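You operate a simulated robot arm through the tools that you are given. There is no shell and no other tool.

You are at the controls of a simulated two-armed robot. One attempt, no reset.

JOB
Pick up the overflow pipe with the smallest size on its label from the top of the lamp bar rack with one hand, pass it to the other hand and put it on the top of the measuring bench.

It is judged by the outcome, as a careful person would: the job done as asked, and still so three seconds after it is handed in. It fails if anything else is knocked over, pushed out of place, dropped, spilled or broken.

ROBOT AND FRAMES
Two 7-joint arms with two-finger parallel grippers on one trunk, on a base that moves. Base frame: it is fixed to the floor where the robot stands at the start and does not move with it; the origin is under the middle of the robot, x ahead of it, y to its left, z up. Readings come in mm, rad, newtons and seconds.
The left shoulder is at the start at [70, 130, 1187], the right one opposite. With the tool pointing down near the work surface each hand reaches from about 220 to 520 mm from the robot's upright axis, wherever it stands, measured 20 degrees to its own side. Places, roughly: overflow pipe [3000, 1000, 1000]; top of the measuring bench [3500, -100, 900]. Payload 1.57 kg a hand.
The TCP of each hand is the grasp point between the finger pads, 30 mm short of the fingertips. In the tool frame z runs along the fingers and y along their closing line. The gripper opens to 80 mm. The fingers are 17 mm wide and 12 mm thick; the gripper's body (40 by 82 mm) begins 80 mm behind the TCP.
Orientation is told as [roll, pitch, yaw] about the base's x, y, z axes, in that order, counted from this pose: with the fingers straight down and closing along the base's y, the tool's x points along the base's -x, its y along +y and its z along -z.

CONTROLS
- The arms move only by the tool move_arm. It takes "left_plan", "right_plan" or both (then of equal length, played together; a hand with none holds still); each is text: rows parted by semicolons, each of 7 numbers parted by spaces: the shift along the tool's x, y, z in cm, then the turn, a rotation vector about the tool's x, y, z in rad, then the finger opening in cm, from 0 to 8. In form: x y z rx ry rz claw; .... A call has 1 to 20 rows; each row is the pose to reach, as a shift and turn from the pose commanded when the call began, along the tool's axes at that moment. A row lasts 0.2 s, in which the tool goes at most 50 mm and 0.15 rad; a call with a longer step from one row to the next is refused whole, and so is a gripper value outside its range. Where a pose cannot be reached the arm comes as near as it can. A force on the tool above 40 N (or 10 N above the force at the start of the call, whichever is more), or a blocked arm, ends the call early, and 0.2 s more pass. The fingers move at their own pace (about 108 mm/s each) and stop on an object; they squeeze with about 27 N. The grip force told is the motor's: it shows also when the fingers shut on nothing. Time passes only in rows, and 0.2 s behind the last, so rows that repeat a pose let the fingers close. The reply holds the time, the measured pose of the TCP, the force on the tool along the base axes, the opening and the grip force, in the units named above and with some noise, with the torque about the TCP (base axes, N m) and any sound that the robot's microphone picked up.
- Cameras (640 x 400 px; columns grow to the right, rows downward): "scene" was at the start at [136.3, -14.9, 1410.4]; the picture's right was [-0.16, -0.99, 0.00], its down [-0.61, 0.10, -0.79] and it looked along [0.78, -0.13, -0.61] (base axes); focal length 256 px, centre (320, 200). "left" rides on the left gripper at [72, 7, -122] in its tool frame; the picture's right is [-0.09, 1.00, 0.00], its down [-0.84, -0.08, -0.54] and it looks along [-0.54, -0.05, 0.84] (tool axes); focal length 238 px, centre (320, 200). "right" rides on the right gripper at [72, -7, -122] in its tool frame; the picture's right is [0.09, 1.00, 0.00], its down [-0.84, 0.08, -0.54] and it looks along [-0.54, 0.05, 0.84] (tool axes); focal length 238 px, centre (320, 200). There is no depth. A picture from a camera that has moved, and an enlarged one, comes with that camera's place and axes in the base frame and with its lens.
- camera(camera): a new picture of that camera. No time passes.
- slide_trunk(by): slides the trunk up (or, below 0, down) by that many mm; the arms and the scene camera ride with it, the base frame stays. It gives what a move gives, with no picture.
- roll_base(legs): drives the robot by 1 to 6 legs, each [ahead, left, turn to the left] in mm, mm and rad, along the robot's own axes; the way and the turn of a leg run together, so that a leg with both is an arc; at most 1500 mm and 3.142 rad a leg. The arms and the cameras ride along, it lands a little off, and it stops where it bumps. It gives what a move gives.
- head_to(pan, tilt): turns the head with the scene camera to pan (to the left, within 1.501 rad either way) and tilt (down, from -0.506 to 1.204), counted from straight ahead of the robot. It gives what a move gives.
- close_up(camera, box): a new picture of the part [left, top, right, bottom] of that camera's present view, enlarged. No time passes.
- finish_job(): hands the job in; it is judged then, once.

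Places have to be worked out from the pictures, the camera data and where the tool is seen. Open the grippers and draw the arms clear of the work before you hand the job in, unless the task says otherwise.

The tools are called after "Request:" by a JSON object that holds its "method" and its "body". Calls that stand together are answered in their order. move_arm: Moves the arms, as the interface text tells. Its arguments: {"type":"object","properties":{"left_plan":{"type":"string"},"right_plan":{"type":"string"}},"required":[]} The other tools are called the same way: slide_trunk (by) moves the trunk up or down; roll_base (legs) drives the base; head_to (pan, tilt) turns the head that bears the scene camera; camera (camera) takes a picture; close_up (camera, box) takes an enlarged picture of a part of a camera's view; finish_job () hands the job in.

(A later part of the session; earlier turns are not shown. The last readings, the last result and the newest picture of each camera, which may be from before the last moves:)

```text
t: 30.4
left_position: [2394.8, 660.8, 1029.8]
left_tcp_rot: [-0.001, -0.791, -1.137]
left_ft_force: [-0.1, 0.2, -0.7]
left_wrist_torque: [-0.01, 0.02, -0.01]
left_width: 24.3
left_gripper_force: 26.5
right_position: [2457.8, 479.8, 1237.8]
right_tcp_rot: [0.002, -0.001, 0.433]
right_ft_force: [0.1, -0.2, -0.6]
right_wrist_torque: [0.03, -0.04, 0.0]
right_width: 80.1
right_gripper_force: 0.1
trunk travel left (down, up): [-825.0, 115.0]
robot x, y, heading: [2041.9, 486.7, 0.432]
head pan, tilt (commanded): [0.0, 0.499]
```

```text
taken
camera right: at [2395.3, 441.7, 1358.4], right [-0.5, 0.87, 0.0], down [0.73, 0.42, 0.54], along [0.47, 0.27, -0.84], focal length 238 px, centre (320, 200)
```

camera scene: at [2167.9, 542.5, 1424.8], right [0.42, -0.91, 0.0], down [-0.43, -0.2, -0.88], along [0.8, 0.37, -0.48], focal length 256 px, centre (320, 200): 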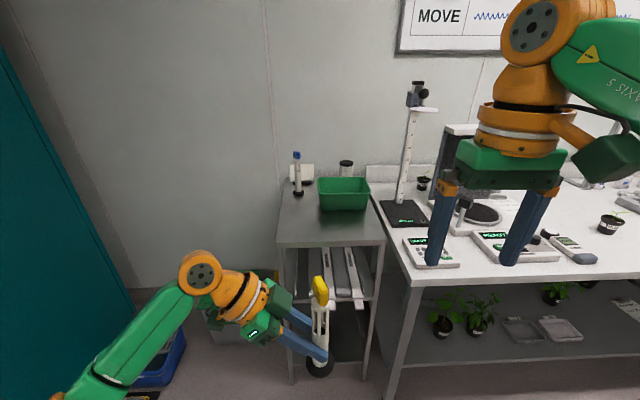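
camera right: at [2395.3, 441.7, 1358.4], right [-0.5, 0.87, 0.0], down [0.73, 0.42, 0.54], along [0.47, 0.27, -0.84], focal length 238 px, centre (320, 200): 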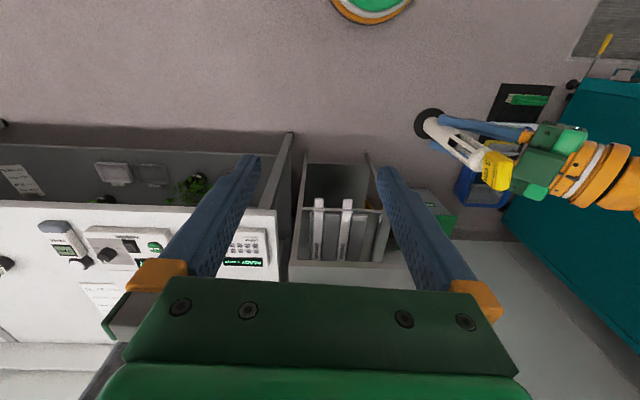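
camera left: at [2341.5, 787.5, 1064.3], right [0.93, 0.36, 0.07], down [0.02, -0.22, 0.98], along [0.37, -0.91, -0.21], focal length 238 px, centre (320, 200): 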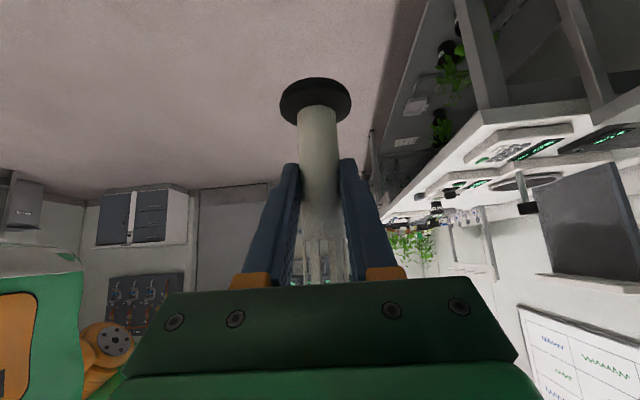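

The left hand now presents the pipe upright at the centre with the tag roughly edge-on to me. I'll zoom in from both cameras to locate the tag precisely.

Request:
{"method": "close_up", "body": {"camera": "scene", "box": [256, 260, 384, 340]}}

Request:
{"method": "close_up", "body": {"camera": "scene", "box": [256, 310, 384, 390]}}

Request:
{"method": "close_up", "body": {"camera": "right", "box": [400, 100, 528, 180]}}

Request:
{"method": "close_up", "body": {"camera": "right", "box": [440, 130, 568, 210]}}

```text
5.00 times, centred on (320, 300) of scene
camera zoom: at [2167.9, 542.5, 1424.8], right [0.42, -0.91, 0.0], down [-0.43, -0.2, -0.88], along [0.8, 0.37, -0.48], focal length 1278 px, centre (320, -300)
```

zoom: 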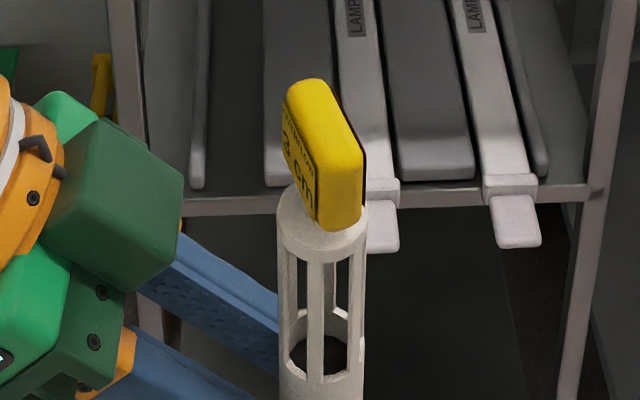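

```text
5.00 times, centred on (320, 350) of scene
camera zoom: at [2167.9, 542.5, 1424.8], right [0.42, -0.91, 0.0], down [-0.43, -0.2, -0.88], along [0.8, 0.37, -0.48], focal length 1278 px, centre (320, -550)
```

zoom: 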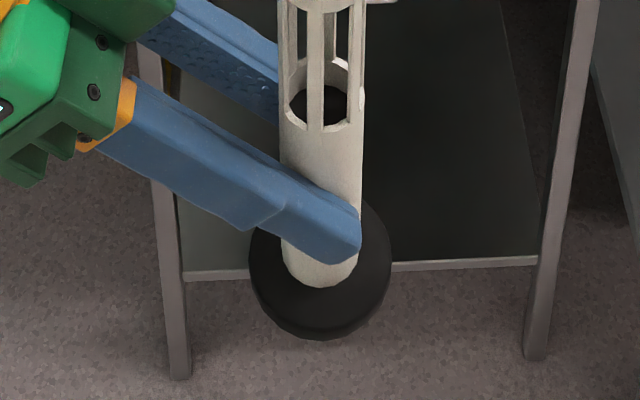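

```text
5.00 times, centred on (464, 140) of right
camera zoom: at [2395.3, 441.7, 1358.4], right [-0.5, 0.87, 0.0], down [0.73, 0.42, 0.54], along [0.47, 0.27, -0.84], focal length 1192 px, centre (-400, 500)
```

zoom: 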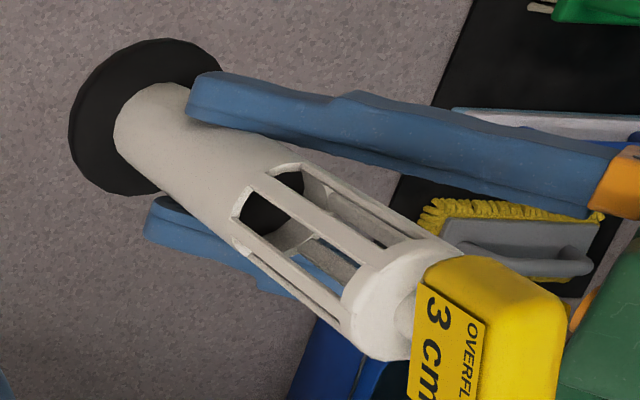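

```text
5.00 times, centred on (504, 170) of right
camera zoom: at [2395.3, 441.7, 1358.4], right [-0.5, 0.87, 0.0], down [0.73, 0.42, 0.54], along [0.47, 0.27, -0.84], focal length 1192 px, centre (-600, 350)
```

zoom: 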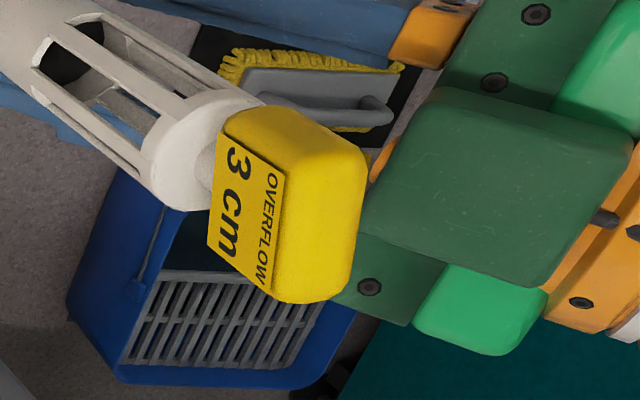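

The tag's centre is at about [2400, 650, 1141], its width running ~20° left of my forward direction; the left gripper has a housing on its upper side, so the right hand should come in from the right, pitched 45° like the left one. I'll bring the right hand to a stand-off 128 mm from the tag along that approach line.

Request:
{"method": "move_arm", "body": {"right_plan": "-0.309 0.586 0.039 -0.0468 -0.0328 -0.1129 8; -0.618 1.171 0.079 -0.0936 -0.0655 -0.2259 8; -0.926 1.757 0.118 -0.1403 -0.0983 -0.3388 8; -1.235 2.343 0.158 -0.1871 -0.1310 -0.4517 8; -1.544 2.928 0.197 -0.2339 -0.1638 -0.5647 8; -1.853 3.514 0.236 -0.2807 -0.1965 -0.6776 8; -2.161 4.099 0.276 -0.3275 -0.2293 -0.7905 8; -2.47 4.685 0.315 -0.3743 -0.2620 -0.9035 8; -2.779 5.271 0.354 -0.4210 -0.2948 -1.0164 8; -3.088 5.856 0.394 -0.4678 -0.3275 -1.1293 8; -3.396 6.442 0.433 -0.5146 -0.3603 -1.2422 8; -3.705 7.028 0.473 -0.5614 -0.3930 -1.3552 8; -4.014 7.613 0.512 -0.6082 -0.4258 -1.4681 8; -4.323 8.199 0.551 -0.6549 -0.4585 -1.5810 8; -4.631 8.784 0.591 -0.7017 -0.4913 -1.6940 8; -4.94 9.37 0.63 -0.7485 -0.5240 -1.8069 8; -4.94 9.37 0.63 -0.7485 -0.5240 -1.8069 8; -4.94 9.37 0.63 -0.7485 -0.5240 -1.8069 8"}}

Request:
{"method": "camera", "body": {"camera": "scene"}}

Request:
{"method": "camera", "body": {"camera": "right"}}

Request:
{"method": "camera", "body": {"camera": "left"}}

```text
t: 34.2
left_position: [2394.7, 661.0, 1030.1]
left_tcp_rot: [-0.001, -0.79, -1.133]
left_ft_force: [-0.4, 0.3, -0.8]
left_wrist_torque: [0.05, 0.01, -0.02]
left_width: 24.3
left_gripper_force: 26.8
right_position: [2242.9, 547.3, 1232.9]
right_tcp_rot: [-0.002, -0.786, 2.35]
right_ft_force: [-0.8, -0.1, -0.7]
right_wrist_torque: [-0.03, 0.01, 0.01]
right_width: 80.0
right_gripper_force: 0.1
right hand out of reach, approached as far as the arm can: row 5, 6, 7, 8, 9, 10, 11, 12, 13, 14, 15, 16, 17, 18
trunk travel left (down, up): [-825.0, 115.0]
robot x, y, heading: [2033.3, 485.1, 0.432]
head pan, tilt (commanded): [0.0, 0.499]
```

```text
taken
camera scene: at [2168.1, 542.4, 1424.8], right [0.42, -0.91, 0.0], down [-0.43, -0.2, -0.88], along [0.8, 0.37, -0.48], focal length 256 px, centre (320, 200)
```

scene: 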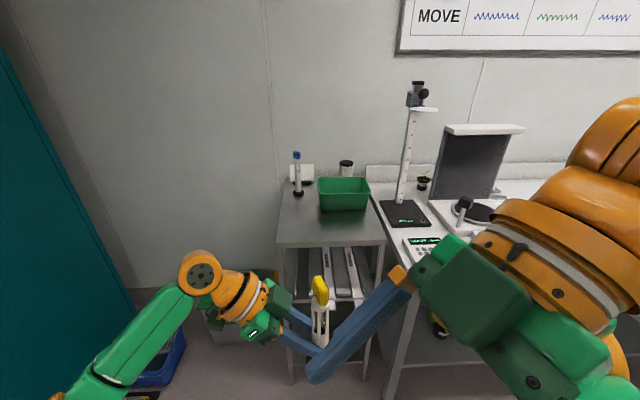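

```text
taken
camera right: at [2344.1, 453.2, 1268.6], right [-0.66, -0.75, -0.07], down [-0.2, 0.09, 0.98], along [-0.72, 0.66, -0.21], focal length 238 px, centre (320, 200)
```

right: 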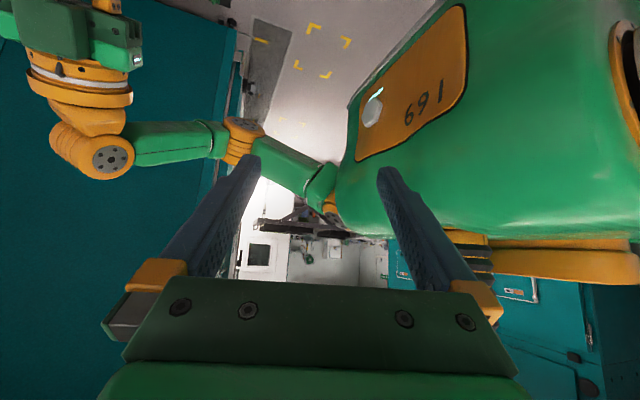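

```text
taken
camera left: at [2341.5, 787.5, 1064.2], right [0.93, 0.36, 0.07], down [0.02, -0.22, 0.98], along [0.37, -0.91, -0.21], focal length 238 px, centre (320, 200)
```

left: 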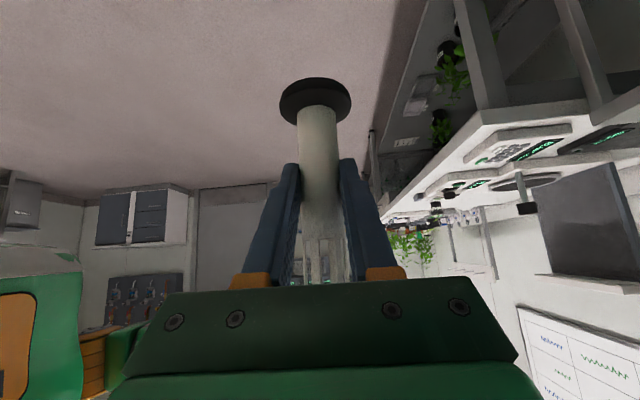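

The right target was beyond reach (arms are too far forward/high), so the hand stopped short near my chest, with no contact. I'll lower the left hand with the pipe by 160 mm and draw it 64 mm nearer so both arms work in their comfortable range.

Request:
{"method": "move_arm", "body": {"left_plan": "1.42 -0.8 1.41 0 0 0 0; 2.84 -1.6 2.82 0 0 0 0; 4.26 -2.4 4.22 0 0 0 0; 5.68 -3.2 5.63 0 0 0 0; 7.1 -4.0 7.04 0 0 0 0; 8.52 -4.8 8.45 0 0 0 0; 9.94 -5.6 9.85 0 0 0 0; 11.36 -6.4 11.26 0 0 0 0; 11.36 -6.4 11.26 0 0 0 0"}}

Request:
{"method": "camera", "body": {"camera": "scene"}}

Request:
{"method": "camera", "body": {"camera": "right"}}

```text
t: 36.2
left_position: [2334.9, 633.6, 869.3]
left_tcp_rot: [0.001, -0.788, -1.136]
left_ft_force: [-1.3, 0.3, -0.5]
left_wrist_torque: [0.01, 0.03, -0.03]
left_width: 23.9
left_gripper_force: 26.7
right_position: [2243.7, 546.3, 1233.9]
right_tcp_rot: [-0.002, -0.786, 2.352]
right_ft_force: [0.7, -0.2, -0.4]
right_wrist_torque: [0.0, -0.01, 0.0]
right_width: 79.9
right_gripper_force: 0.2
trunk travel left (down, up): [-825.0, 115.0]
robot x, y, heading: [2037.8, 482.2, 0.435]
head pan, tilt (commanded): [0.0, 0.499]
```

```text
taken
camera scene: at [2167.9, 542.4, 1424.8], right [0.42, -0.91, 0.0], down [-0.43, -0.2, -0.88], along [0.8, 0.37, -0.48], focal length 256 px, centre (320, 200)
```

scene: 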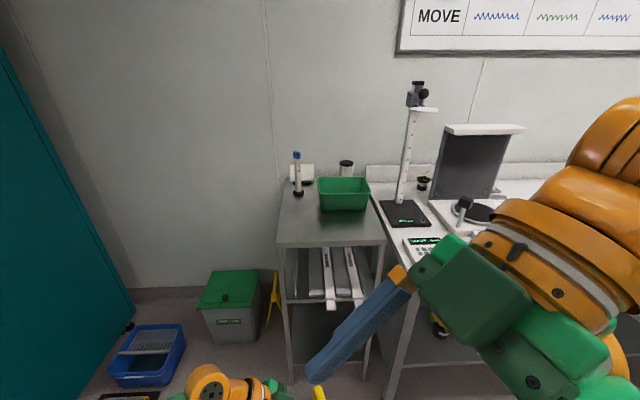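

```text
taken
camera right: at [2344.0, 453.3, 1268.7], right [-0.66, -0.75, -0.07], down [-0.2, 0.09, 0.97], along [-0.72, 0.66, -0.21], focal length 238 px, centre (320, 200)
```

right: 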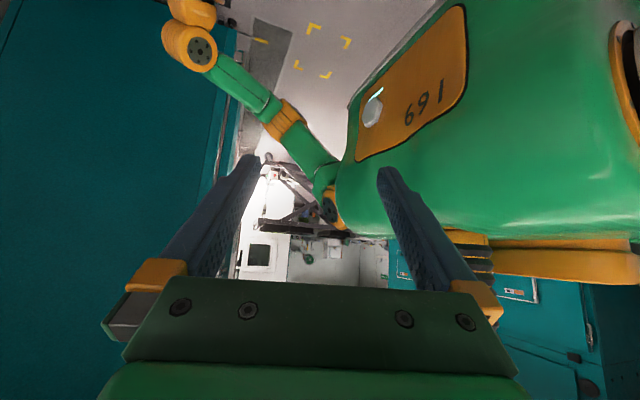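

Left hand with pipe is now lower and nearer. I'll tilt the head down to see the hand-over zone and send the right hand a null row to learn what pose it counts from.

Request:
{"method": "head_to", "body": {"pan": 0.0, "tilt": 0.95}}

Request:
{"method": "move_arm", "body": {"right_plan": "0 0 0 0 0 0 8"}}

Request:
{"method": "camera", "body": {"camera": "scene"}}

```text
t: 37.1
left_position: [2336.1, 633.3, 869.5]
left_tcp_rot: [0.002, -0.79, -1.137]
left_ft_force: [0.3, -0.2, -0.9]
left_wrist_torque: [0.02, 0.02, -0.06]
left_width: 24.5
left_gripper_force: 27.0
right_position: [2243.5, 546.8, 1234.2]
right_tcp_rot: [-0.002, -0.786, 2.351]
right_ft_force: [0.7, -0.3, -0.5]
right_wrist_torque: [0.03, 0.01, -0.01]
right_width: 80.3
right_gripper_force: 0.1
trunk travel left (down, up): [-825.0, 115.0]
robot x, y, heading: [2034.3, 484.5, 0.429]
head pan, tilt (commanded): [0.0, 0.949]
```

```text
t: 37.5
left_position: [2334.8, 634.5, 869.9]
left_tcp_rot: [-0.001, -0.789, -1.135]
left_ft_force: [-0.1, 1.0, -0.2]
left_wrist_torque: [0.0, -0.01, 0.02]
left_width: 24.0
left_gripper_force: 27.1
right_position: [2243.0, 546.6, 1233.0]
right_tcp_rot: [-0.001, -0.787, 2.351]
right_ft_force: [-0.8, -0.4, -0.5]
right_wrist_torque: [0.0, 0.0, -0.01]
right_width: 80.2
right_gripper_force: 0.0
trunk travel left (down, up): [-825.0, 115.0]
robot x, y, heading: [2032.8, 478.0, 0.432]
head pan, tilt (commanded): [0.0, 0.949]
```

```text
taken
camera scene: at [2151.2, 534.7, 1387.3], right [0.42, -0.91, 0.0], down [-0.74, -0.34, -0.58], along [0.53, 0.24, -0.81], focal length 256 px, centre (320, 200)
```

scene: 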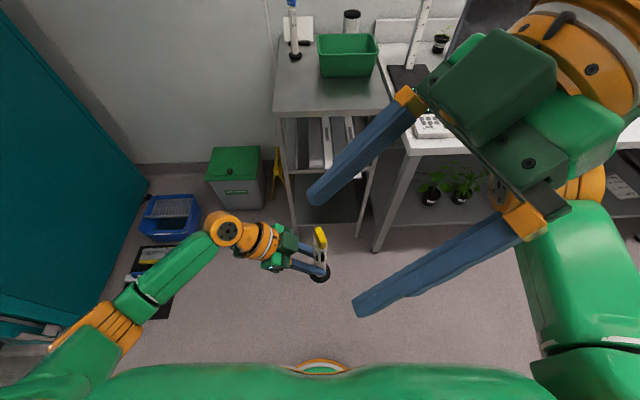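

A null row gives no reach warning, so the hand counts from its actual pose. The tag should now be at about [2340, 623, 981]; I'll move the right hand in a straight line to the stand-off point [2404, 559, 1071], keeping its orientation.

Request:
{"method": "move_arm", "body": {"right_plan": "2.35 -1.54 0.51 0 0 0 8; 4.71 -3.07 1.01 0 0 0 8; 7.06 -4.61 1.52 0 0 0 8; 9.42 -6.14 2.03 0 0 0 8; 11.77 -7.68 2.53 0 0 0 8; 14.12 -9.21 3.04 0 0 0 8; 16.48 -10.75 3.54 0 0 0 8; 18.83 -12.28 4.05 0 0 0 8; 18.83 -12.28 4.05 0 0 0 8"}}

Request:
{"method": "camera", "body": {"camera": "scene"}}

Request:
{"method": "camera", "body": {"camera": "right"}}

```text
t: 39.5
left_position: [2334.5, 633.8, 869.6]
left_tcp_rot: [-0.001, -0.788, -1.135]
left_ft_force: [-0.2, -0.4, -0.5]
left_wrist_torque: [0.01, 0.01, -0.02]
left_width: 24.3
left_gripper_force: 27.2
right_position: [2230.9, 535.0, 1155.9]
right_tcp_rot: [-0.001, -0.786, 2.351]
right_ft_force: [0.3, 0.2, 0.1]
right_wrist_torque: [-0.02, 0.03, 0.01]
right_width: 79.8
right_gripper_force: 0.0
right hand out of reach, approached as far as the arm can: row 1, 2, 3, 4, 5, 6, 7, 8, 9
trunk travel left (down, up): [-825.0, 115.0]
robot x, y, heading: [2042.9, 480.2, 0.429]
head pan, tilt (commanded): [0.0, 0.949]
```

```text
taken
camera scene: at [2151.2, 534.9, 1387.3], right [0.42, -0.91, 0.0], down [-0.74, -0.34, -0.58], along [0.53, 0.24, -0.81], focal length 256 px, centre (320, 200)
```

scene: 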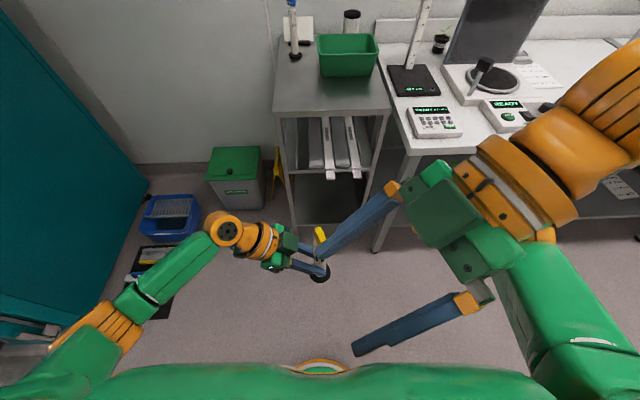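

```text
taken
camera right: at [2332.4, 441.3, 1190.7], right [-0.66, -0.75, -0.07], down [-0.2, 0.09, 0.97], along [-0.72, 0.66, -0.21], focal length 238 px, centre (320, 200)
```

right: 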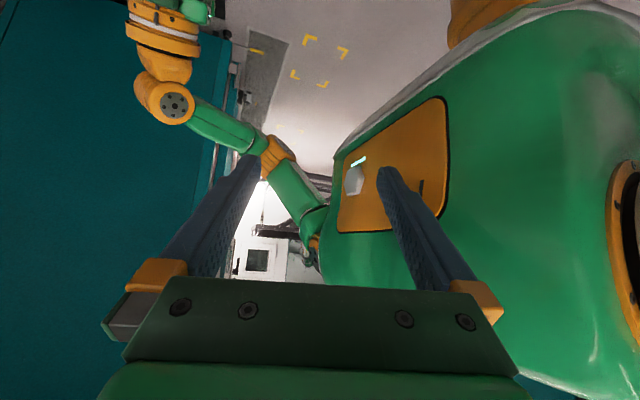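

Still out of reach: yaw of 110° on the right hand is at a joint limit, leaving the hand close to my chest (no contact). I'll back it out the way it came—first up with the fingers narrowed—then return it to tool-down and use a more natural hand-over geometry.

Request:
{"method": "move_arm", "body": {"right_plan": "-1.37 -0.43 -1.36 0 0 0 4; -2.73 -0.85 -2.72 0 0 0 2; -4.1 -1.28 -4.07 0 0 0 1; -5.46 -1.7 -5.43 0 0 0 1; -5.46 -1.7 -5.43 0 0 0 1"}}

Request:
{"method": "camera", "body": {"camera": "scene"}}

```text
t: 40.8
left_position: [2334.9, 632.6, 869.6]
left_tcp_rot: [0.001, -0.79, -1.137]
left_ft_force: [0.6, -0.1, -0.6]
left_wrist_torque: [0.0, -0.01, -0.02]
left_width: 24.2
left_gripper_force: 27.0
right_position: [2243.1, 538.9, 1238.6]
right_tcp_rot: [-0.002, -0.785, 2.353]
right_ft_force: [1.5, -0.2, -0.4]
right_wrist_torque: [-0.05, 0.03, -0.01]
right_width: 9.9
right_gripper_force: 0.0
trunk travel left (down, up): [-825.0, 115.0]
robot x, y, heading: [2038.9, 484.2, 0.436]
head pan, tilt (commanded): [0.0, 0.949]
```

```text
taken
camera scene: at [2151.3, 534.8, 1387.3], right [0.42, -0.91, 0.0], down [-0.74, -0.34, -0.58], along [0.53, 0.24, -0.81], focal length 256 px, centre (320, 200)
```

scene: 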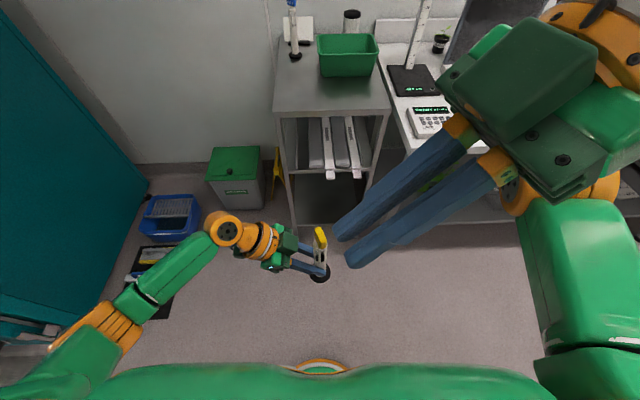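

Back up with fingers narrowed and clear. Now I'll reverse the rotation to tool-down while moving out to the earlier rest position.

Request:
{"method": "move_arm", "body": {"right_plan": "0.855 -0.694 -0.85 0.0468 0.0328 0.1129 1; 1.71 -1.389 -1.7 0.0936 0.0655 0.2259 1; 2.565 -2.083 -2.55 0.1403 0.0983 0.3388 1; 3.42 -2.778 -3.4 0.1871 0.1310 0.4517 1; 4.275 -3.472 -4.25 0.2339 0.1638 0.5647 1; 5.13 -4.166 -5.1 0.2807 0.1965 0.6776 1; 5.985 -4.861 -5.95 0.3275 0.2293 0.7905 1; 6.84 -5.555 -6.8 0.3743 0.2620 0.9035 1; 7.695 -6.249 -7.65 0.4210 0.2948 1.0164 1; 8.55 -6.944 -8.5 0.4678 0.3275 1.1293 1; 9.405 -7.638 -9.35 0.5146 0.3603 1.2422 1; 10.26 -8.333 -10.2 0.5614 0.3930 1.3552 1; 11.115 -9.027 -11.05 0.6082 0.4258 1.4681 1; 11.97 -9.721 -11.9 0.6549 0.4585 1.5810 1; 12.825 -10.416 -12.75 0.7017 0.4913 1.6940 1; 13.68 -11.11 -13.6 0.7485 0.5240 1.8069 1; 13.68 -11.11 -13.6 0.7485 0.5240 1.8069 1; 13.68 -11.11 -13.6 0.7485 0.5240 1.8069 1"}}

Request:
{"method": "camera", "body": {"camera": "scene"}}

Request:
{"method": "camera", "body": {"camera": "right"}}

```text
t: 44.5
left_position: [2335.6, 633.4, 869.2]
left_tcp_rot: [-0.001, -0.788, -1.135]
left_ft_force: [0.3, -0.4, -0.6]
left_wrist_torque: [0.0, 0.0, 0.02]
left_width: 24.2
left_gripper_force: 27.7
right_position: [2457.5, 477.0, 1239.3]
right_tcp_rot: [0.002, -0.002, 0.431]
right_ft_force: [-0.6, 0.3, 0.4]
right_wrist_torque: [0.01, 0.02, -0.02]
right_width: 10.0
right_gripper_force: 0.1
trunk travel left (down, up): [-825.0, 115.0]
robot x, y, heading: [2037.2, 486.3, 0.438]
head pan, tilt (commanded): [0.0, 0.949]
```

```text
taken
camera scene: at [2151.2, 534.4, 1387.3], right [0.42, -0.91, 0.0], down [-0.74, -0.34, -0.58], along [0.53, 0.24, -0.81], focal length 256 px, centre (320, 200)
```

scene: 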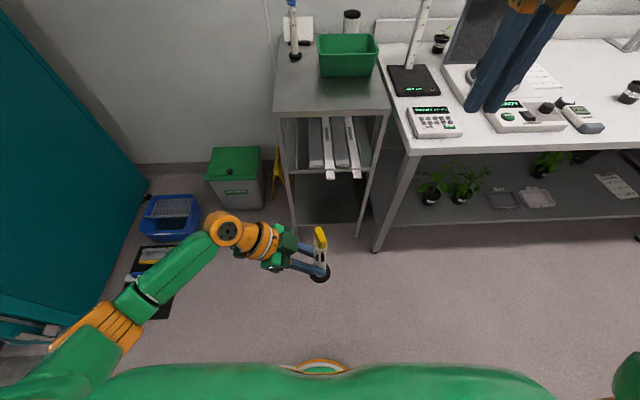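

```text
taken
camera right: at [2393.4, 439.5, 1360.4], right [-0.5, 0.87, 0.0], down [0.73, 0.42, 0.54], along [0.47, 0.27, -0.84], focal length 238 px, centre (320, 200)
```

right: 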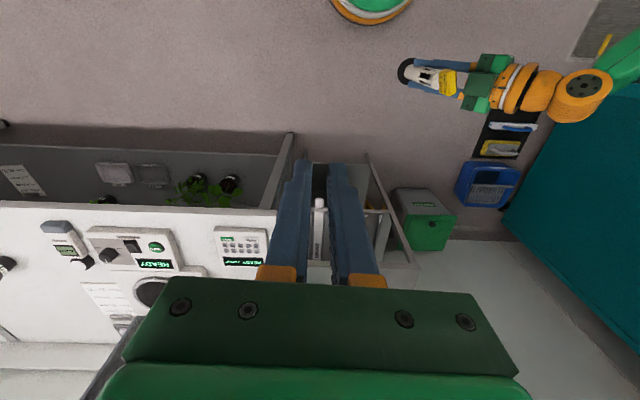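

The right arm is safely back at rest. Let me zoom on the held pipe to measure the tag's orientation from this steeper view.

Request:
{"method": "close_up", "body": {"camera": "scene", "box": [272, 215, 352, 265]}}

Request:
{"method": "close_up", "body": {"camera": "scene", "box": [272, 240, 352, 290]}}

Request:
{"method": "close_up", "body": {"camera": "right", "box": [390, 40, 518, 120]}}

```text
8.00 times, centred on (312, 240) of scene
camera zoom: at [2151.2, 534.4, 1387.3], right [0.42, -0.91, 0.0], down [-0.74, -0.34, -0.58], along [0.53, 0.24, -0.81], focal length 2045 px, centre (384, -120)
```

zoom: 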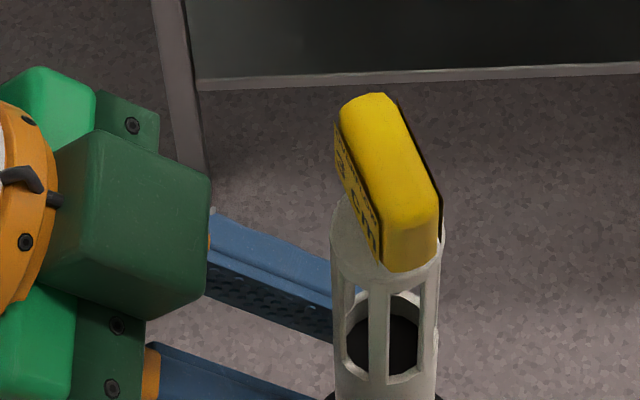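

```text
8.00 times, centred on (312, 265) of scene
camera zoom: at [2151.2, 534.4, 1387.3], right [0.42, -0.91, 0.0], down [-0.74, -0.34, -0.58], along [0.53, 0.24, -0.81], focal length 2045 px, centre (384, -320)
```

zoom: 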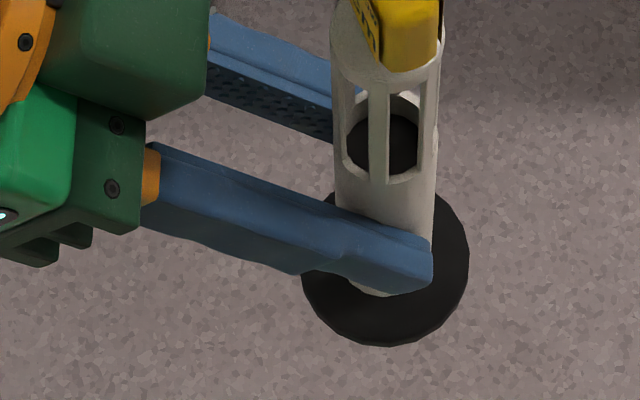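

```text
5.00 times, centred on (454, 80) of right
camera zoom: at [2393.4, 439.5, 1360.4], right [-0.5, 0.87, 0.0], down [0.73, 0.42, 0.54], along [0.47, 0.27, -0.84], focal length 1192 px, centre (-350, 800)
```

zoom: 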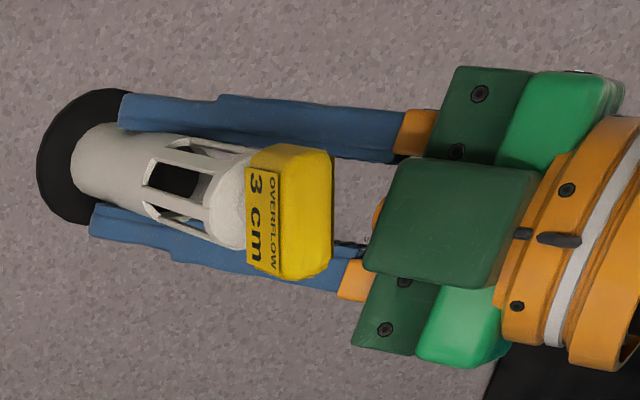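

The tag's width runs 20° left of forward, with its centre at about local (332, −4). I'll swing the left hand back to yaw −20° (pipe upright) and put the tag at about local (430, 0), so the tag's width runs left–right for a natural tool-down right grasp.

Request:
{"method": "move_arm", "body": {"left_plan": "-0.025 0.788 0.026 -0.0789 0 -0.0782 0; -0.049 1.576 0.051 -0.1578 0 -0.1564 0; -0.074 2.365 0.077 -0.2367 0 -0.2345 0; -0.098 3.153 0.102 -0.3156 0 -0.3127 0; -0.123 3.941 0.128 -0.3945 0 -0.3909 0; -0.147 4.729 0.153 -0.4735 0 -0.4691 0; -0.172 5.517 0.178 -0.5524 0 -0.5473 0; -0.196 6.305 0.204 -0.6313 0 -0.6255 0; -0.221 7.094 0.229 -0.7102 0 -0.7036 0; -0.245 7.882 0.255 -0.7891 0 -0.7818 0; -0.27 8.67 0.28 -0.868 0 -0.86 0; -0.27 8.67 0.28 -0.868 0 -0.86 0"}}

Request:
{"method": "camera", "body": {"camera": "scene"}}

Request:
{"method": "camera", "body": {"camera": "right"}}

```text
t: 47.1
left_position: [2415.1, 667.7, 870.9]
left_tcp_rot: [0.002, -0.79, 0.09]
left_ft_force: [-0.9, 1.4, -1.0]
left_wrist_torque: [-0.01, 0.01, 0.0]
left_width: 24.1
left_gripper_force: 27.0
right_position: [2456.8, 477.4, 1239.9]
right_tcp_rot: [0.0, -0.002, 0.43]
right_ft_force: [-0.3, -0.1, 0.4]
right_wrist_torque: [0.0, 0.01, -0.02]
right_width: 9.8
right_gripper_force: 0.0
trunk travel left (down, up): [-825.0, 115.0]
robot x, y, heading: [2040.6, 489.1, 0.43]
head pan, tilt (commanded): [0.0, 0.949]
```

```text
taken
camera scene: at [2151.3, 534.9, 1387.3], right [0.42, -0.91, 0.0], down [-0.74, -0.34, -0.58], along [0.53, 0.24, -0.81], focal length 256 px, centre (320, 200)
```

scene: 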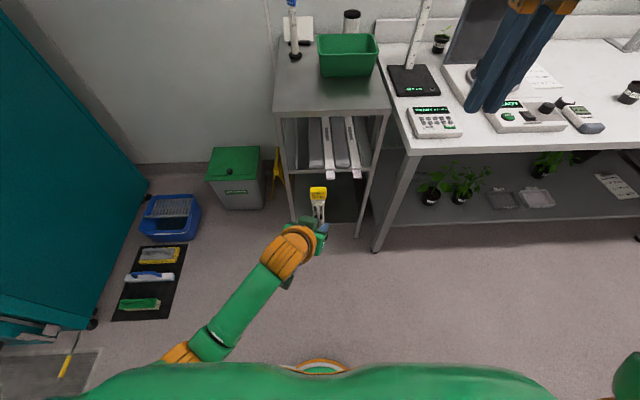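

```text
taken
camera right: at [2393.4, 440.0, 1360.3], right [-0.5, 0.87, 0.0], down [0.73, 0.42, 0.54], along [0.47, 0.27, -0.84], focal length 238 px, centre (320, 200)
```

right: 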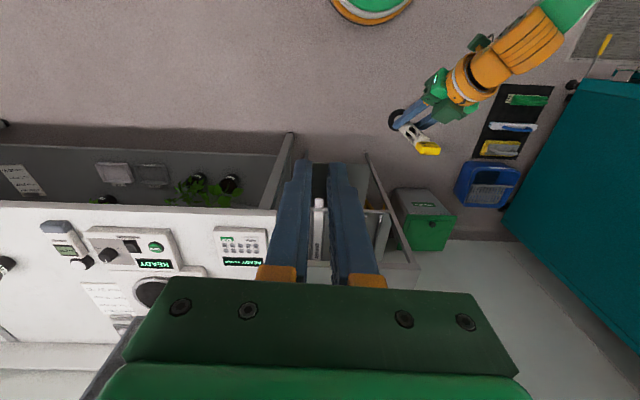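

The tag now faces me with its width left–right. I'll zoom in to measure its exact place.

Request:
{"method": "close_up", "body": {"camera": "scene", "box": [280, 175, 360, 225]}}

Request:
{"method": "close_up", "body": {"camera": "right", "box": [376, 90, 456, 140]}}

Request:
{"method": "close_up", "body": {"camera": "right", "box": [376, 130, 456, 180]}}

Request:
{"method": "close_up", "body": {"camera": "left", "box": [256, 60, 384, 140]}}

```text
8.00 times, centred on (320, 200) of scene
camera zoom: at [2151.3, 534.9, 1387.3], right [0.42, -0.91, 0.0], down [-0.74, -0.34, -0.58], along [0.53, 0.24, -0.81], focal length 2045 px, centre (320, 200)
```

zoom: 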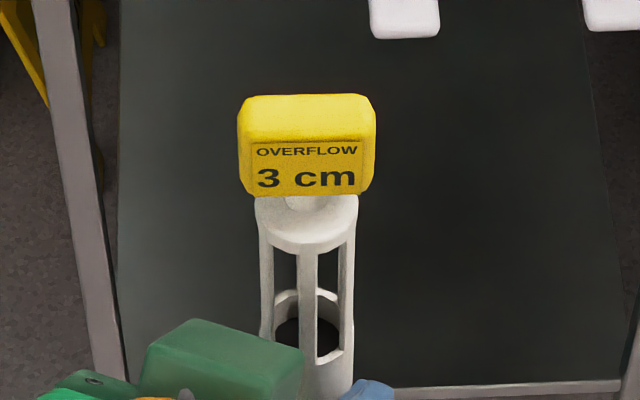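

```text
8.00 times, centred on (416, 115) of right
camera zoom: at [2393.4, 440.0, 1360.3], right [-0.5, 0.87, 0.0], down [0.73, 0.42, 0.54], along [0.47, 0.27, -0.84], focal length 1907 px, centre (-448, 880)
```

zoom: 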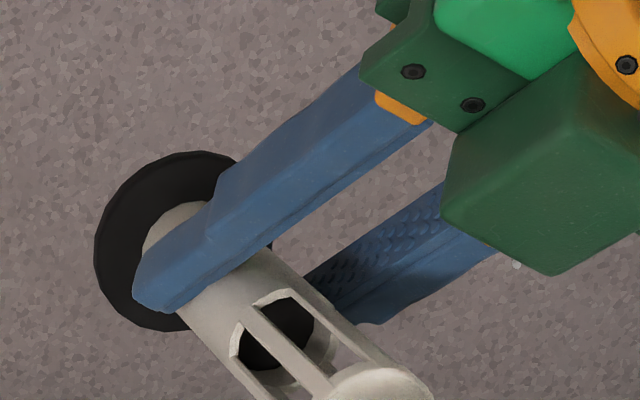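

```text
8.00 times, centred on (416, 155) of right
camera zoom: at [2393.4, 440.0, 1360.3], right [-0.5, 0.87, 0.0], down [0.73, 0.42, 0.54], along [0.47, 0.27, -0.84], focal length 1907 px, centre (-448, 560)
```

zoom: 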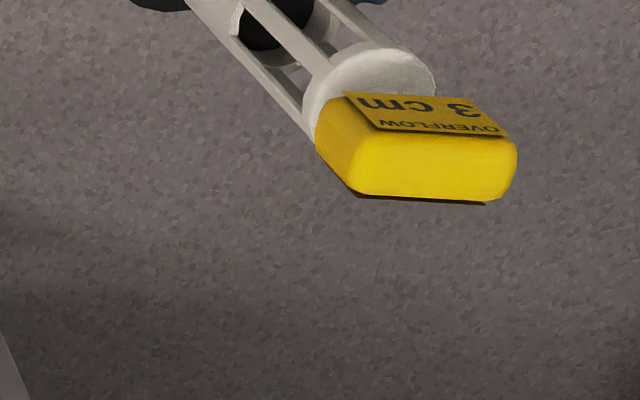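

```text
5.00 times, centred on (320, 100) of left
camera zoom: at [2278.2, 661.1, 904.2], right [-0.02, 1.0, 0.07], down [0.21, -0.06, 0.98], along [0.98, 0.04, -0.21], focal length 1192 px, centre (320, 700)
```

zoom: 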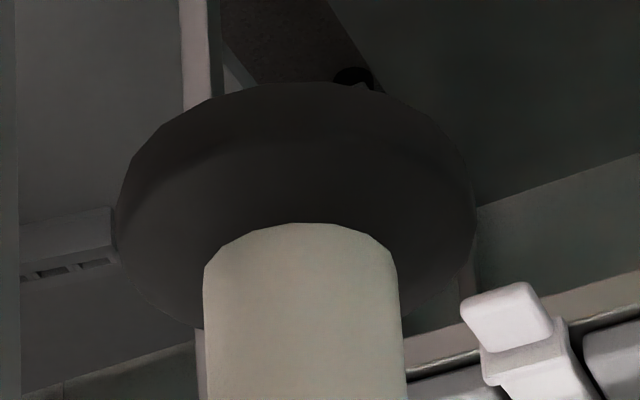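

The tag's width is now aligned across my view; tag centre ≈ [2427.5, 665, 982], i.e. 52 mm ahead and 183 mm left of the right TCP. I'll move the right hand (tool down) to 110 mm above the tag centre with fingers open 70 mm.

Request:
{"method": "move_arm", "body": {"right_plan": "-0.645 2.28 1.875 0 0 0 3; -1.29 4.57 3.75 0 0 0 5; -1.935 6.85 5.625 0 0 0 7; -2.58 9.14 7.5 0 0 0 7; -3.225 11.42 9.375 0 0 0 7; -3.87 13.7 11.25 0 0 0 7; -4.515 15.99 13.125 0 0 0 7; -5.16 18.27 15.0 0 0 0 7; -5.16 18.27 15.0 0 0 0 7"}}

Request:
{"method": "camera", "body": {"camera": "scene"}}

Request:
{"method": "camera", "body": {"camera": "right"}}

```text
t: 49.1
left_position: [2415.4, 666.7, 870.3]
left_tcp_rot: [0.004, -0.789, 0.085]
left_ft_force: [-0.1, 1.1, -1.0]
left_wrist_torque: [-0.01, 0.01, -0.02]
left_width: 24.3
left_gripper_force: 27.1
right_position: [2428.2, 662.7, 1088.9]
right_tcp_rot: [0.002, -0.002, 0.431]
right_ft_force: [0.5, 0.4, -0.4]
right_wrist_torque: [0.03, 0.01, -0.03]
right_width: 70.1
right_gripper_force: 0.0
trunk travel left (down, up): [-825.0, 115.0]
robot x, y, heading: [2035.1, 485.4, 0.434]
head pan, tilt (commanded): [0.0, 0.949]
```

```text
taken
camera scene: at [2151.4, 534.3, 1387.3], right [0.42, -0.91, 0.0], down [-0.74, -0.34, -0.58], along [0.53, 0.24, -0.81], focal length 256 px, centre (320, 200)
```

scene: 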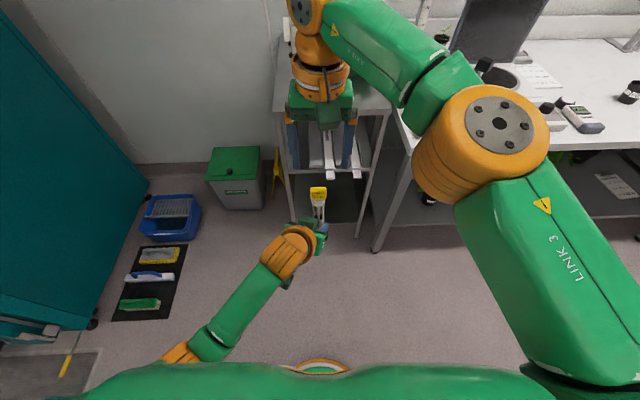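

```text
taken
camera right: at [2366.7, 625.8, 1210.1], right [-0.5, 0.87, 0.0], down [0.73, 0.42, 0.54], along [0.47, 0.27, -0.84], focal length 238 px, centre (320, 200)
```

right: 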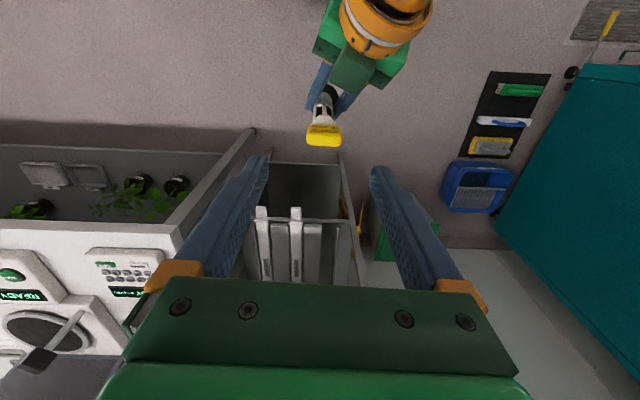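

Right hand is above the tag; it appears centred to within a few mm. I'll zoom to check alignment before descending.

Request:
{"method": "close_up", "body": {"camera": "right", "box": [272, 90, 368, 150]}}

Request:
{"method": "close_up", "body": {"camera": "scene", "box": [256, 80, 384, 240]}}

```text
6.67 times, centred on (320, 120) of right
camera zoom: at [2366.7, 625.8, 1210.1], right [-0.5, 0.87, 0.0], down [0.73, 0.42, 0.54], along [0.47, 0.27, -0.84], focal length 1589 px, centre (320, 733)
```

zoom: 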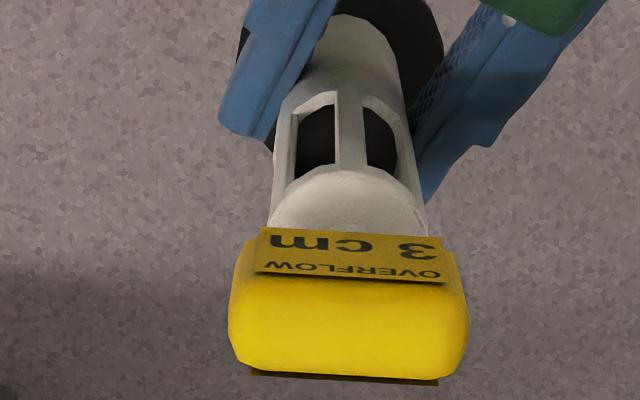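

```text
2.50 times, centred on (320, 160) of scene
camera zoom: at [2151.4, 534.3, 1387.3], right [0.42, -0.91, 0.0], down [-0.74, -0.34, -0.58], along [0.53, 0.24, -0.81], focal length 639 px, centre (320, 300)
```

zoom: 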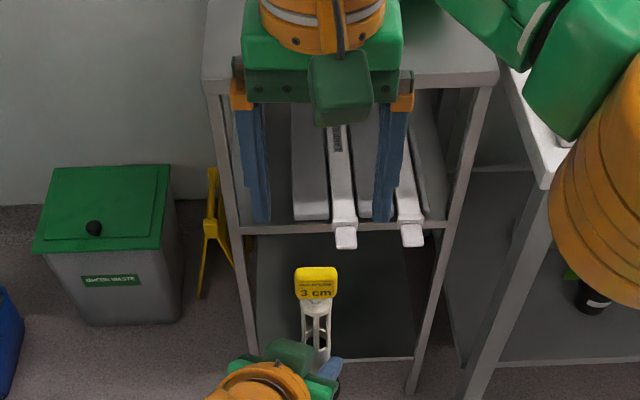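

The tag sits ~3.5 mm toward the tool's +y; I'll correct that and descend 110 mm so the pads straddle the tag, fingers still open.

Request:
{"method": "move_arm", "body": {"right_plan": "0 0.18 1.8 0 0 0 7; 0 0.35 3.6 0 0 0 7; 0 0.35 5.4 0 0 0 7; 0 0.35 7.2 0 0 0 7; 0 0.35 9.0 0 0 0 7; 0 0.35 10.9 0 0 0 7; 0 0.35 10.9 0 0 0 7"}}

Request:
{"method": "camera", "body": {"camera": "right"}}

Request:
{"method": "close_up", "body": {"camera": "scene", "box": [240, 120, 400, 280]}}

```text
t: 50.8
left_position: [2416.0, 667.0, 870.2]
left_tcp_rot: [0.001, -0.789, 0.086]
left_ft_force: [0.1, 0.4, -1.4]
left_wrist_torque: [0.0, 0.01, -0.04]
left_width: 24.0
left_gripper_force: 27.4
right_position: [2426.4, 667.6, 978.6]
right_tcp_rot: [0.0, -0.002, 0.43]
right_ft_force: [0.8, -0.5, 0.3]
right_wrist_torque: [0.03, -0.01, 0.01]
right_width: 70.2
right_gripper_force: 0.0
trunk travel left (down, up): [-825.0, 115.0]
robot x, y, heading: [2038.3, 484.9, 0.434]
head pan, tilt (commanded): [0.0, 0.949]
```

```text
taken
camera right: at [2363.2, 629.3, 1099.2], right [-0.5, 0.87, 0.0], down [0.73, 0.42, 0.54], along [0.47, 0.27, -0.84], focal length 238 px, centre (320, 200)
```

right: 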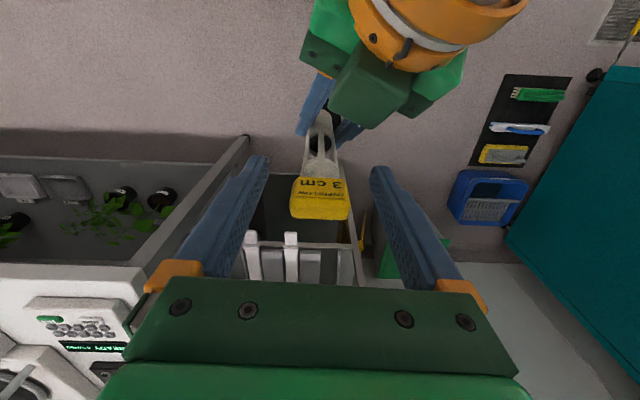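

```text
2.50 times, centred on (320, 200) of scene
camera zoom: at [2151.2, 534.8, 1387.3], right [0.42, -0.91, 0.0], down [-0.74, -0.34, -0.58], along [0.53, 0.24, -0.81], focal length 639 px, centre (320, 200)
```

zoom: 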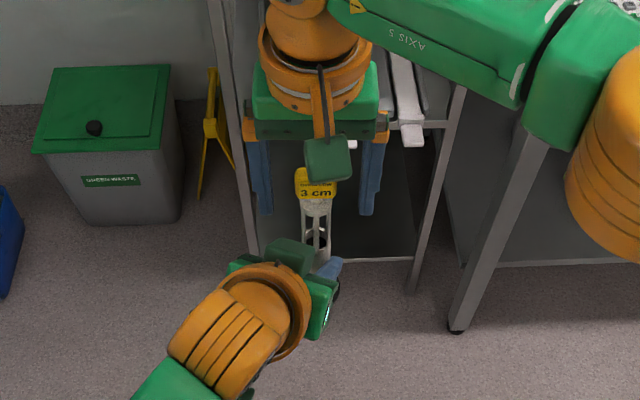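

The tag is centred between the right pads, its top ~12 mm above the TCP. I'll close the right fingers on the tag while the left keeps holding.

Request:
{"method": "move_arm", "body": {"right_plan": "0 0 0 0 0 0 5; 0 0 0 0 0 0 3.6; 0 0 0 0 0 0 2; 0 0 0 0 0 0 0; 0 0 0 0 0 0 0; 0 0 0 0 0 0 0"}}

Request:
{"method": "camera", "body": {"camera": "right"}}

Request:
{"method": "close_up", "body": {"camera": "scene", "box": [272, 150, 368, 240]}}

```text
t: 52.1
left_position: [2415.1, 666.8, 870.7]
left_tcp_rot: [0.003, -0.788, 0.086]
left_ft_force: [-0.1, -1.0, -0.7]
left_wrist_torque: [-0.03, -0.01, -0.16]
left_width: 24.3
left_gripper_force: 27.2
right_position: [2426.7, 667.6, 977.6]
right_tcp_rot: [0.002, -0.002, 0.43]
right_ft_force: [0.1, 0.1, 0.1]
right_wrist_torque: [0.08, 0.02, 0.18]
right_width: 33.9
right_gripper_force: 27.3
trunk travel left (down, up): [-825.0, 115.0]
robot x, y, heading: [2036.9, 487.1, 0.43]
head pan, tilt (commanded): [0.0, 0.949]
```

```text
taken
camera right: at [2363.3, 629.3, 1099.4], right [-0.5, 0.87, 0.0], down [0.73, 0.42, 0.54], along [0.47, 0.27, -0.84], focal length 238 px, centre (320, 200)
```

right: 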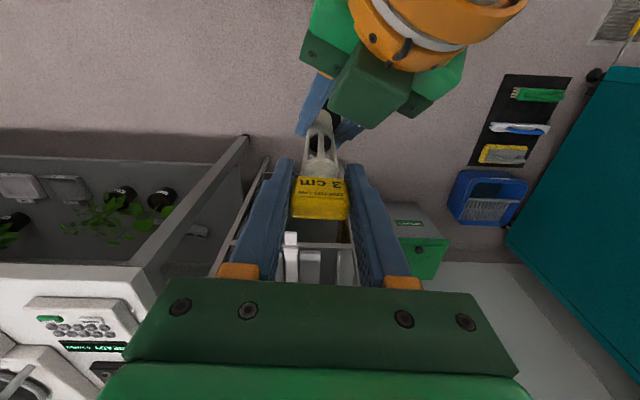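

```text
4.44 times, centred on (320, 195) of scene
camera zoom: at [2151.3, 534.8, 1387.3], right [0.42, -0.91, 0.0], down [-0.74, -0.34, -0.58], along [0.53, 0.24, -0.81], focal length 1136 px, centre (320, 222)
```

zoom: 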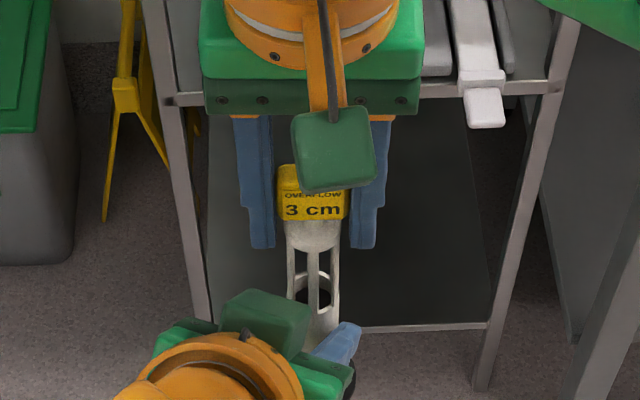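

The right hand holds the tag (33.9 mm, 27 N). Now I'll open the left fingers and, after a pause, retreat the left hand 60 mm along its own axis.

Request:
{"method": "move_arm", "body": {"left_plan": "0 0 0 0 0 0 3.5; 0 0 0 0 0 0 5; 0 0 0 0 0 0 8; 0 0 0 0 0 0 8; 0 0 0 0 0 0 8"}}

Request:
{"method": "camera", "body": {"camera": "right"}}

Request:
{"method": "camera", "body": {"camera": "left"}}

```text
t: 53.4
left_position: [2416.0, 667.2, 871.4]
left_tcp_rot: [0.001, -0.789, 0.087]
left_ft_force: [0.2, 0.7, 1.0]
left_wrist_torque: [0.04, 0.0, 0.01]
left_width: 80.1
left_gripper_force: 0.0
right_position: [2425.8, 666.4, 979.1]
right_tcp_rot: [-0.001, -0.001, 0.431]
right_ft_force: [0.6, -0.5, 0.6]
right_wrist_torque: [0.01, 0.04, 0.03]
right_width: 33.6
right_gripper_force: 27.0
trunk travel left (down, up): [-825.0, 115.0]
robot x, y, heading: [2038.3, 485.6, 0.434]
head pan, tilt (commanded): [0.0, 0.949]
```

```text
taken
camera right: at [2363.3, 629.3, 1099.4], right [-0.5, 0.87, 0.0], down [0.73, 0.42, 0.54], along [0.47, 0.27, -0.84], focal length 238 px, centre (320, 200)
```

right: 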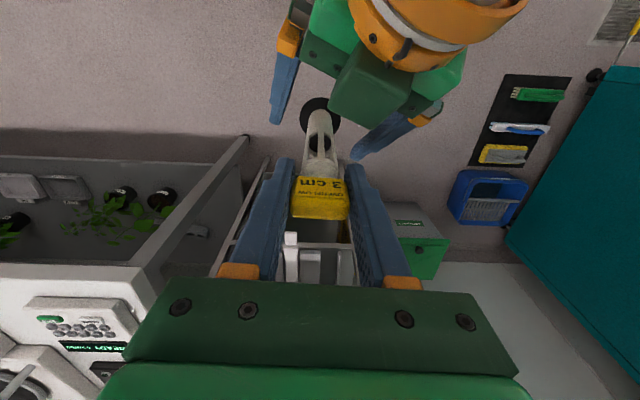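

```text
taken
camera left: at [2278.3, 661.1, 904.3], right [-0.02, 1.0, 0.07], down [0.21, -0.06, 0.98], along [0.98, 0.04, -0.21], focal length 238 px, centre (320, 200)
```

left: 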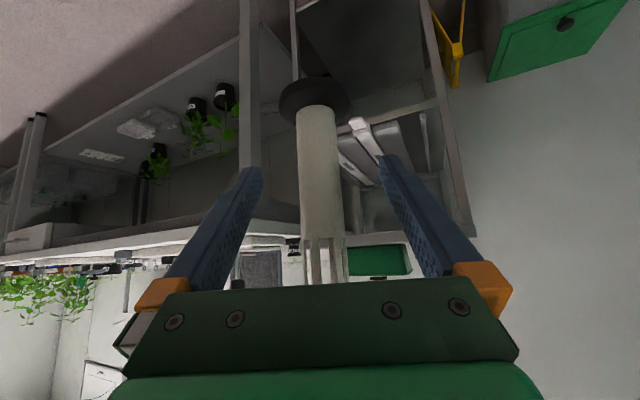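

The pipe hangs upright from the right hand alone. I'll retreat the left hand 60 mm along its axis.

Request:
{"method": "move_arm", "body": {"left_plan": "0 0 -1.2 0 0 0 8; 0 0 -2.4 0 0 0 8; 0 0 -3.6 0 0 0 8; 0 0 -4.8 0 0 0 8; 0 0 -6.0 0 0 0 8; 0 0 -6.0 0 0 0 8"}}

Request:
{"method": "camera", "body": {"camera": "left"}}

Request:
{"method": "camera", "body": {"camera": "scene"}}

```text
t: 54.8
left_position: [2373.6, 663.8, 913.6]
left_tcp_rot: [0.001, -0.789, 0.084]
left_ft_force: [-0.2, -0.5, -0.7]
left_wrist_torque: [0.01, 0.02, -0.02]
left_width: 80.2
left_gripper_force: 0.1
right_position: [2425.9, 666.5, 977.8]
right_tcp_rot: [-0.001, -0.003, 0.432]
right_ft_force: [0.3, 0.2, -1.1]
right_wrist_torque: [-0.01, -0.01, -0.02]
right_width: 33.8
right_gripper_force: 26.7
trunk travel left (down, up): [-825.0, 115.0]
robot x, y, heading: [2038.8, 487.5, 0.431]
head pan, tilt (commanded): [0.0, 0.949]
```

```text
taken
camera left: at [2236.2, 658.0, 947.2], right [-0.02, 1.0, 0.07], down [0.21, -0.06, 0.98], along [0.98, 0.03, -0.21], focal length 238 px, centre (320, 200)
```

left: 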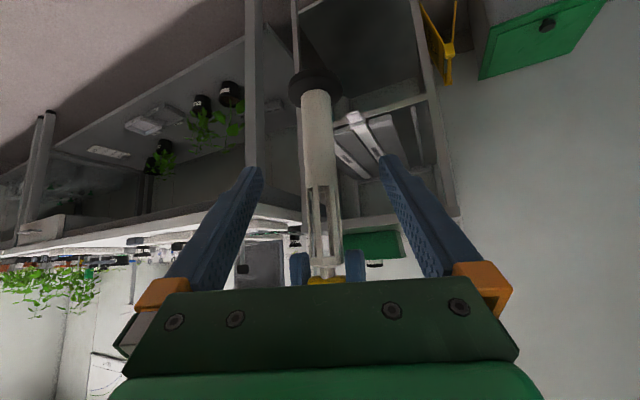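

```text
taken
camera scene: at [2151.5, 534.9, 1387.3], right [0.42, -0.91, 0.0], down [-0.74, -0.34, -0.58], along [0.53, 0.24, -0.81], focal length 256 px, centre (320, 200)
```

scene: 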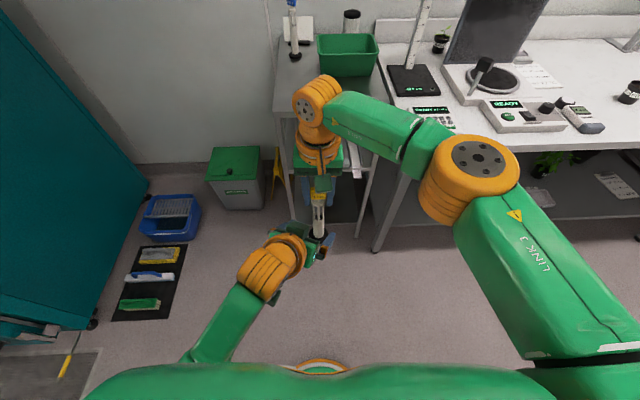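

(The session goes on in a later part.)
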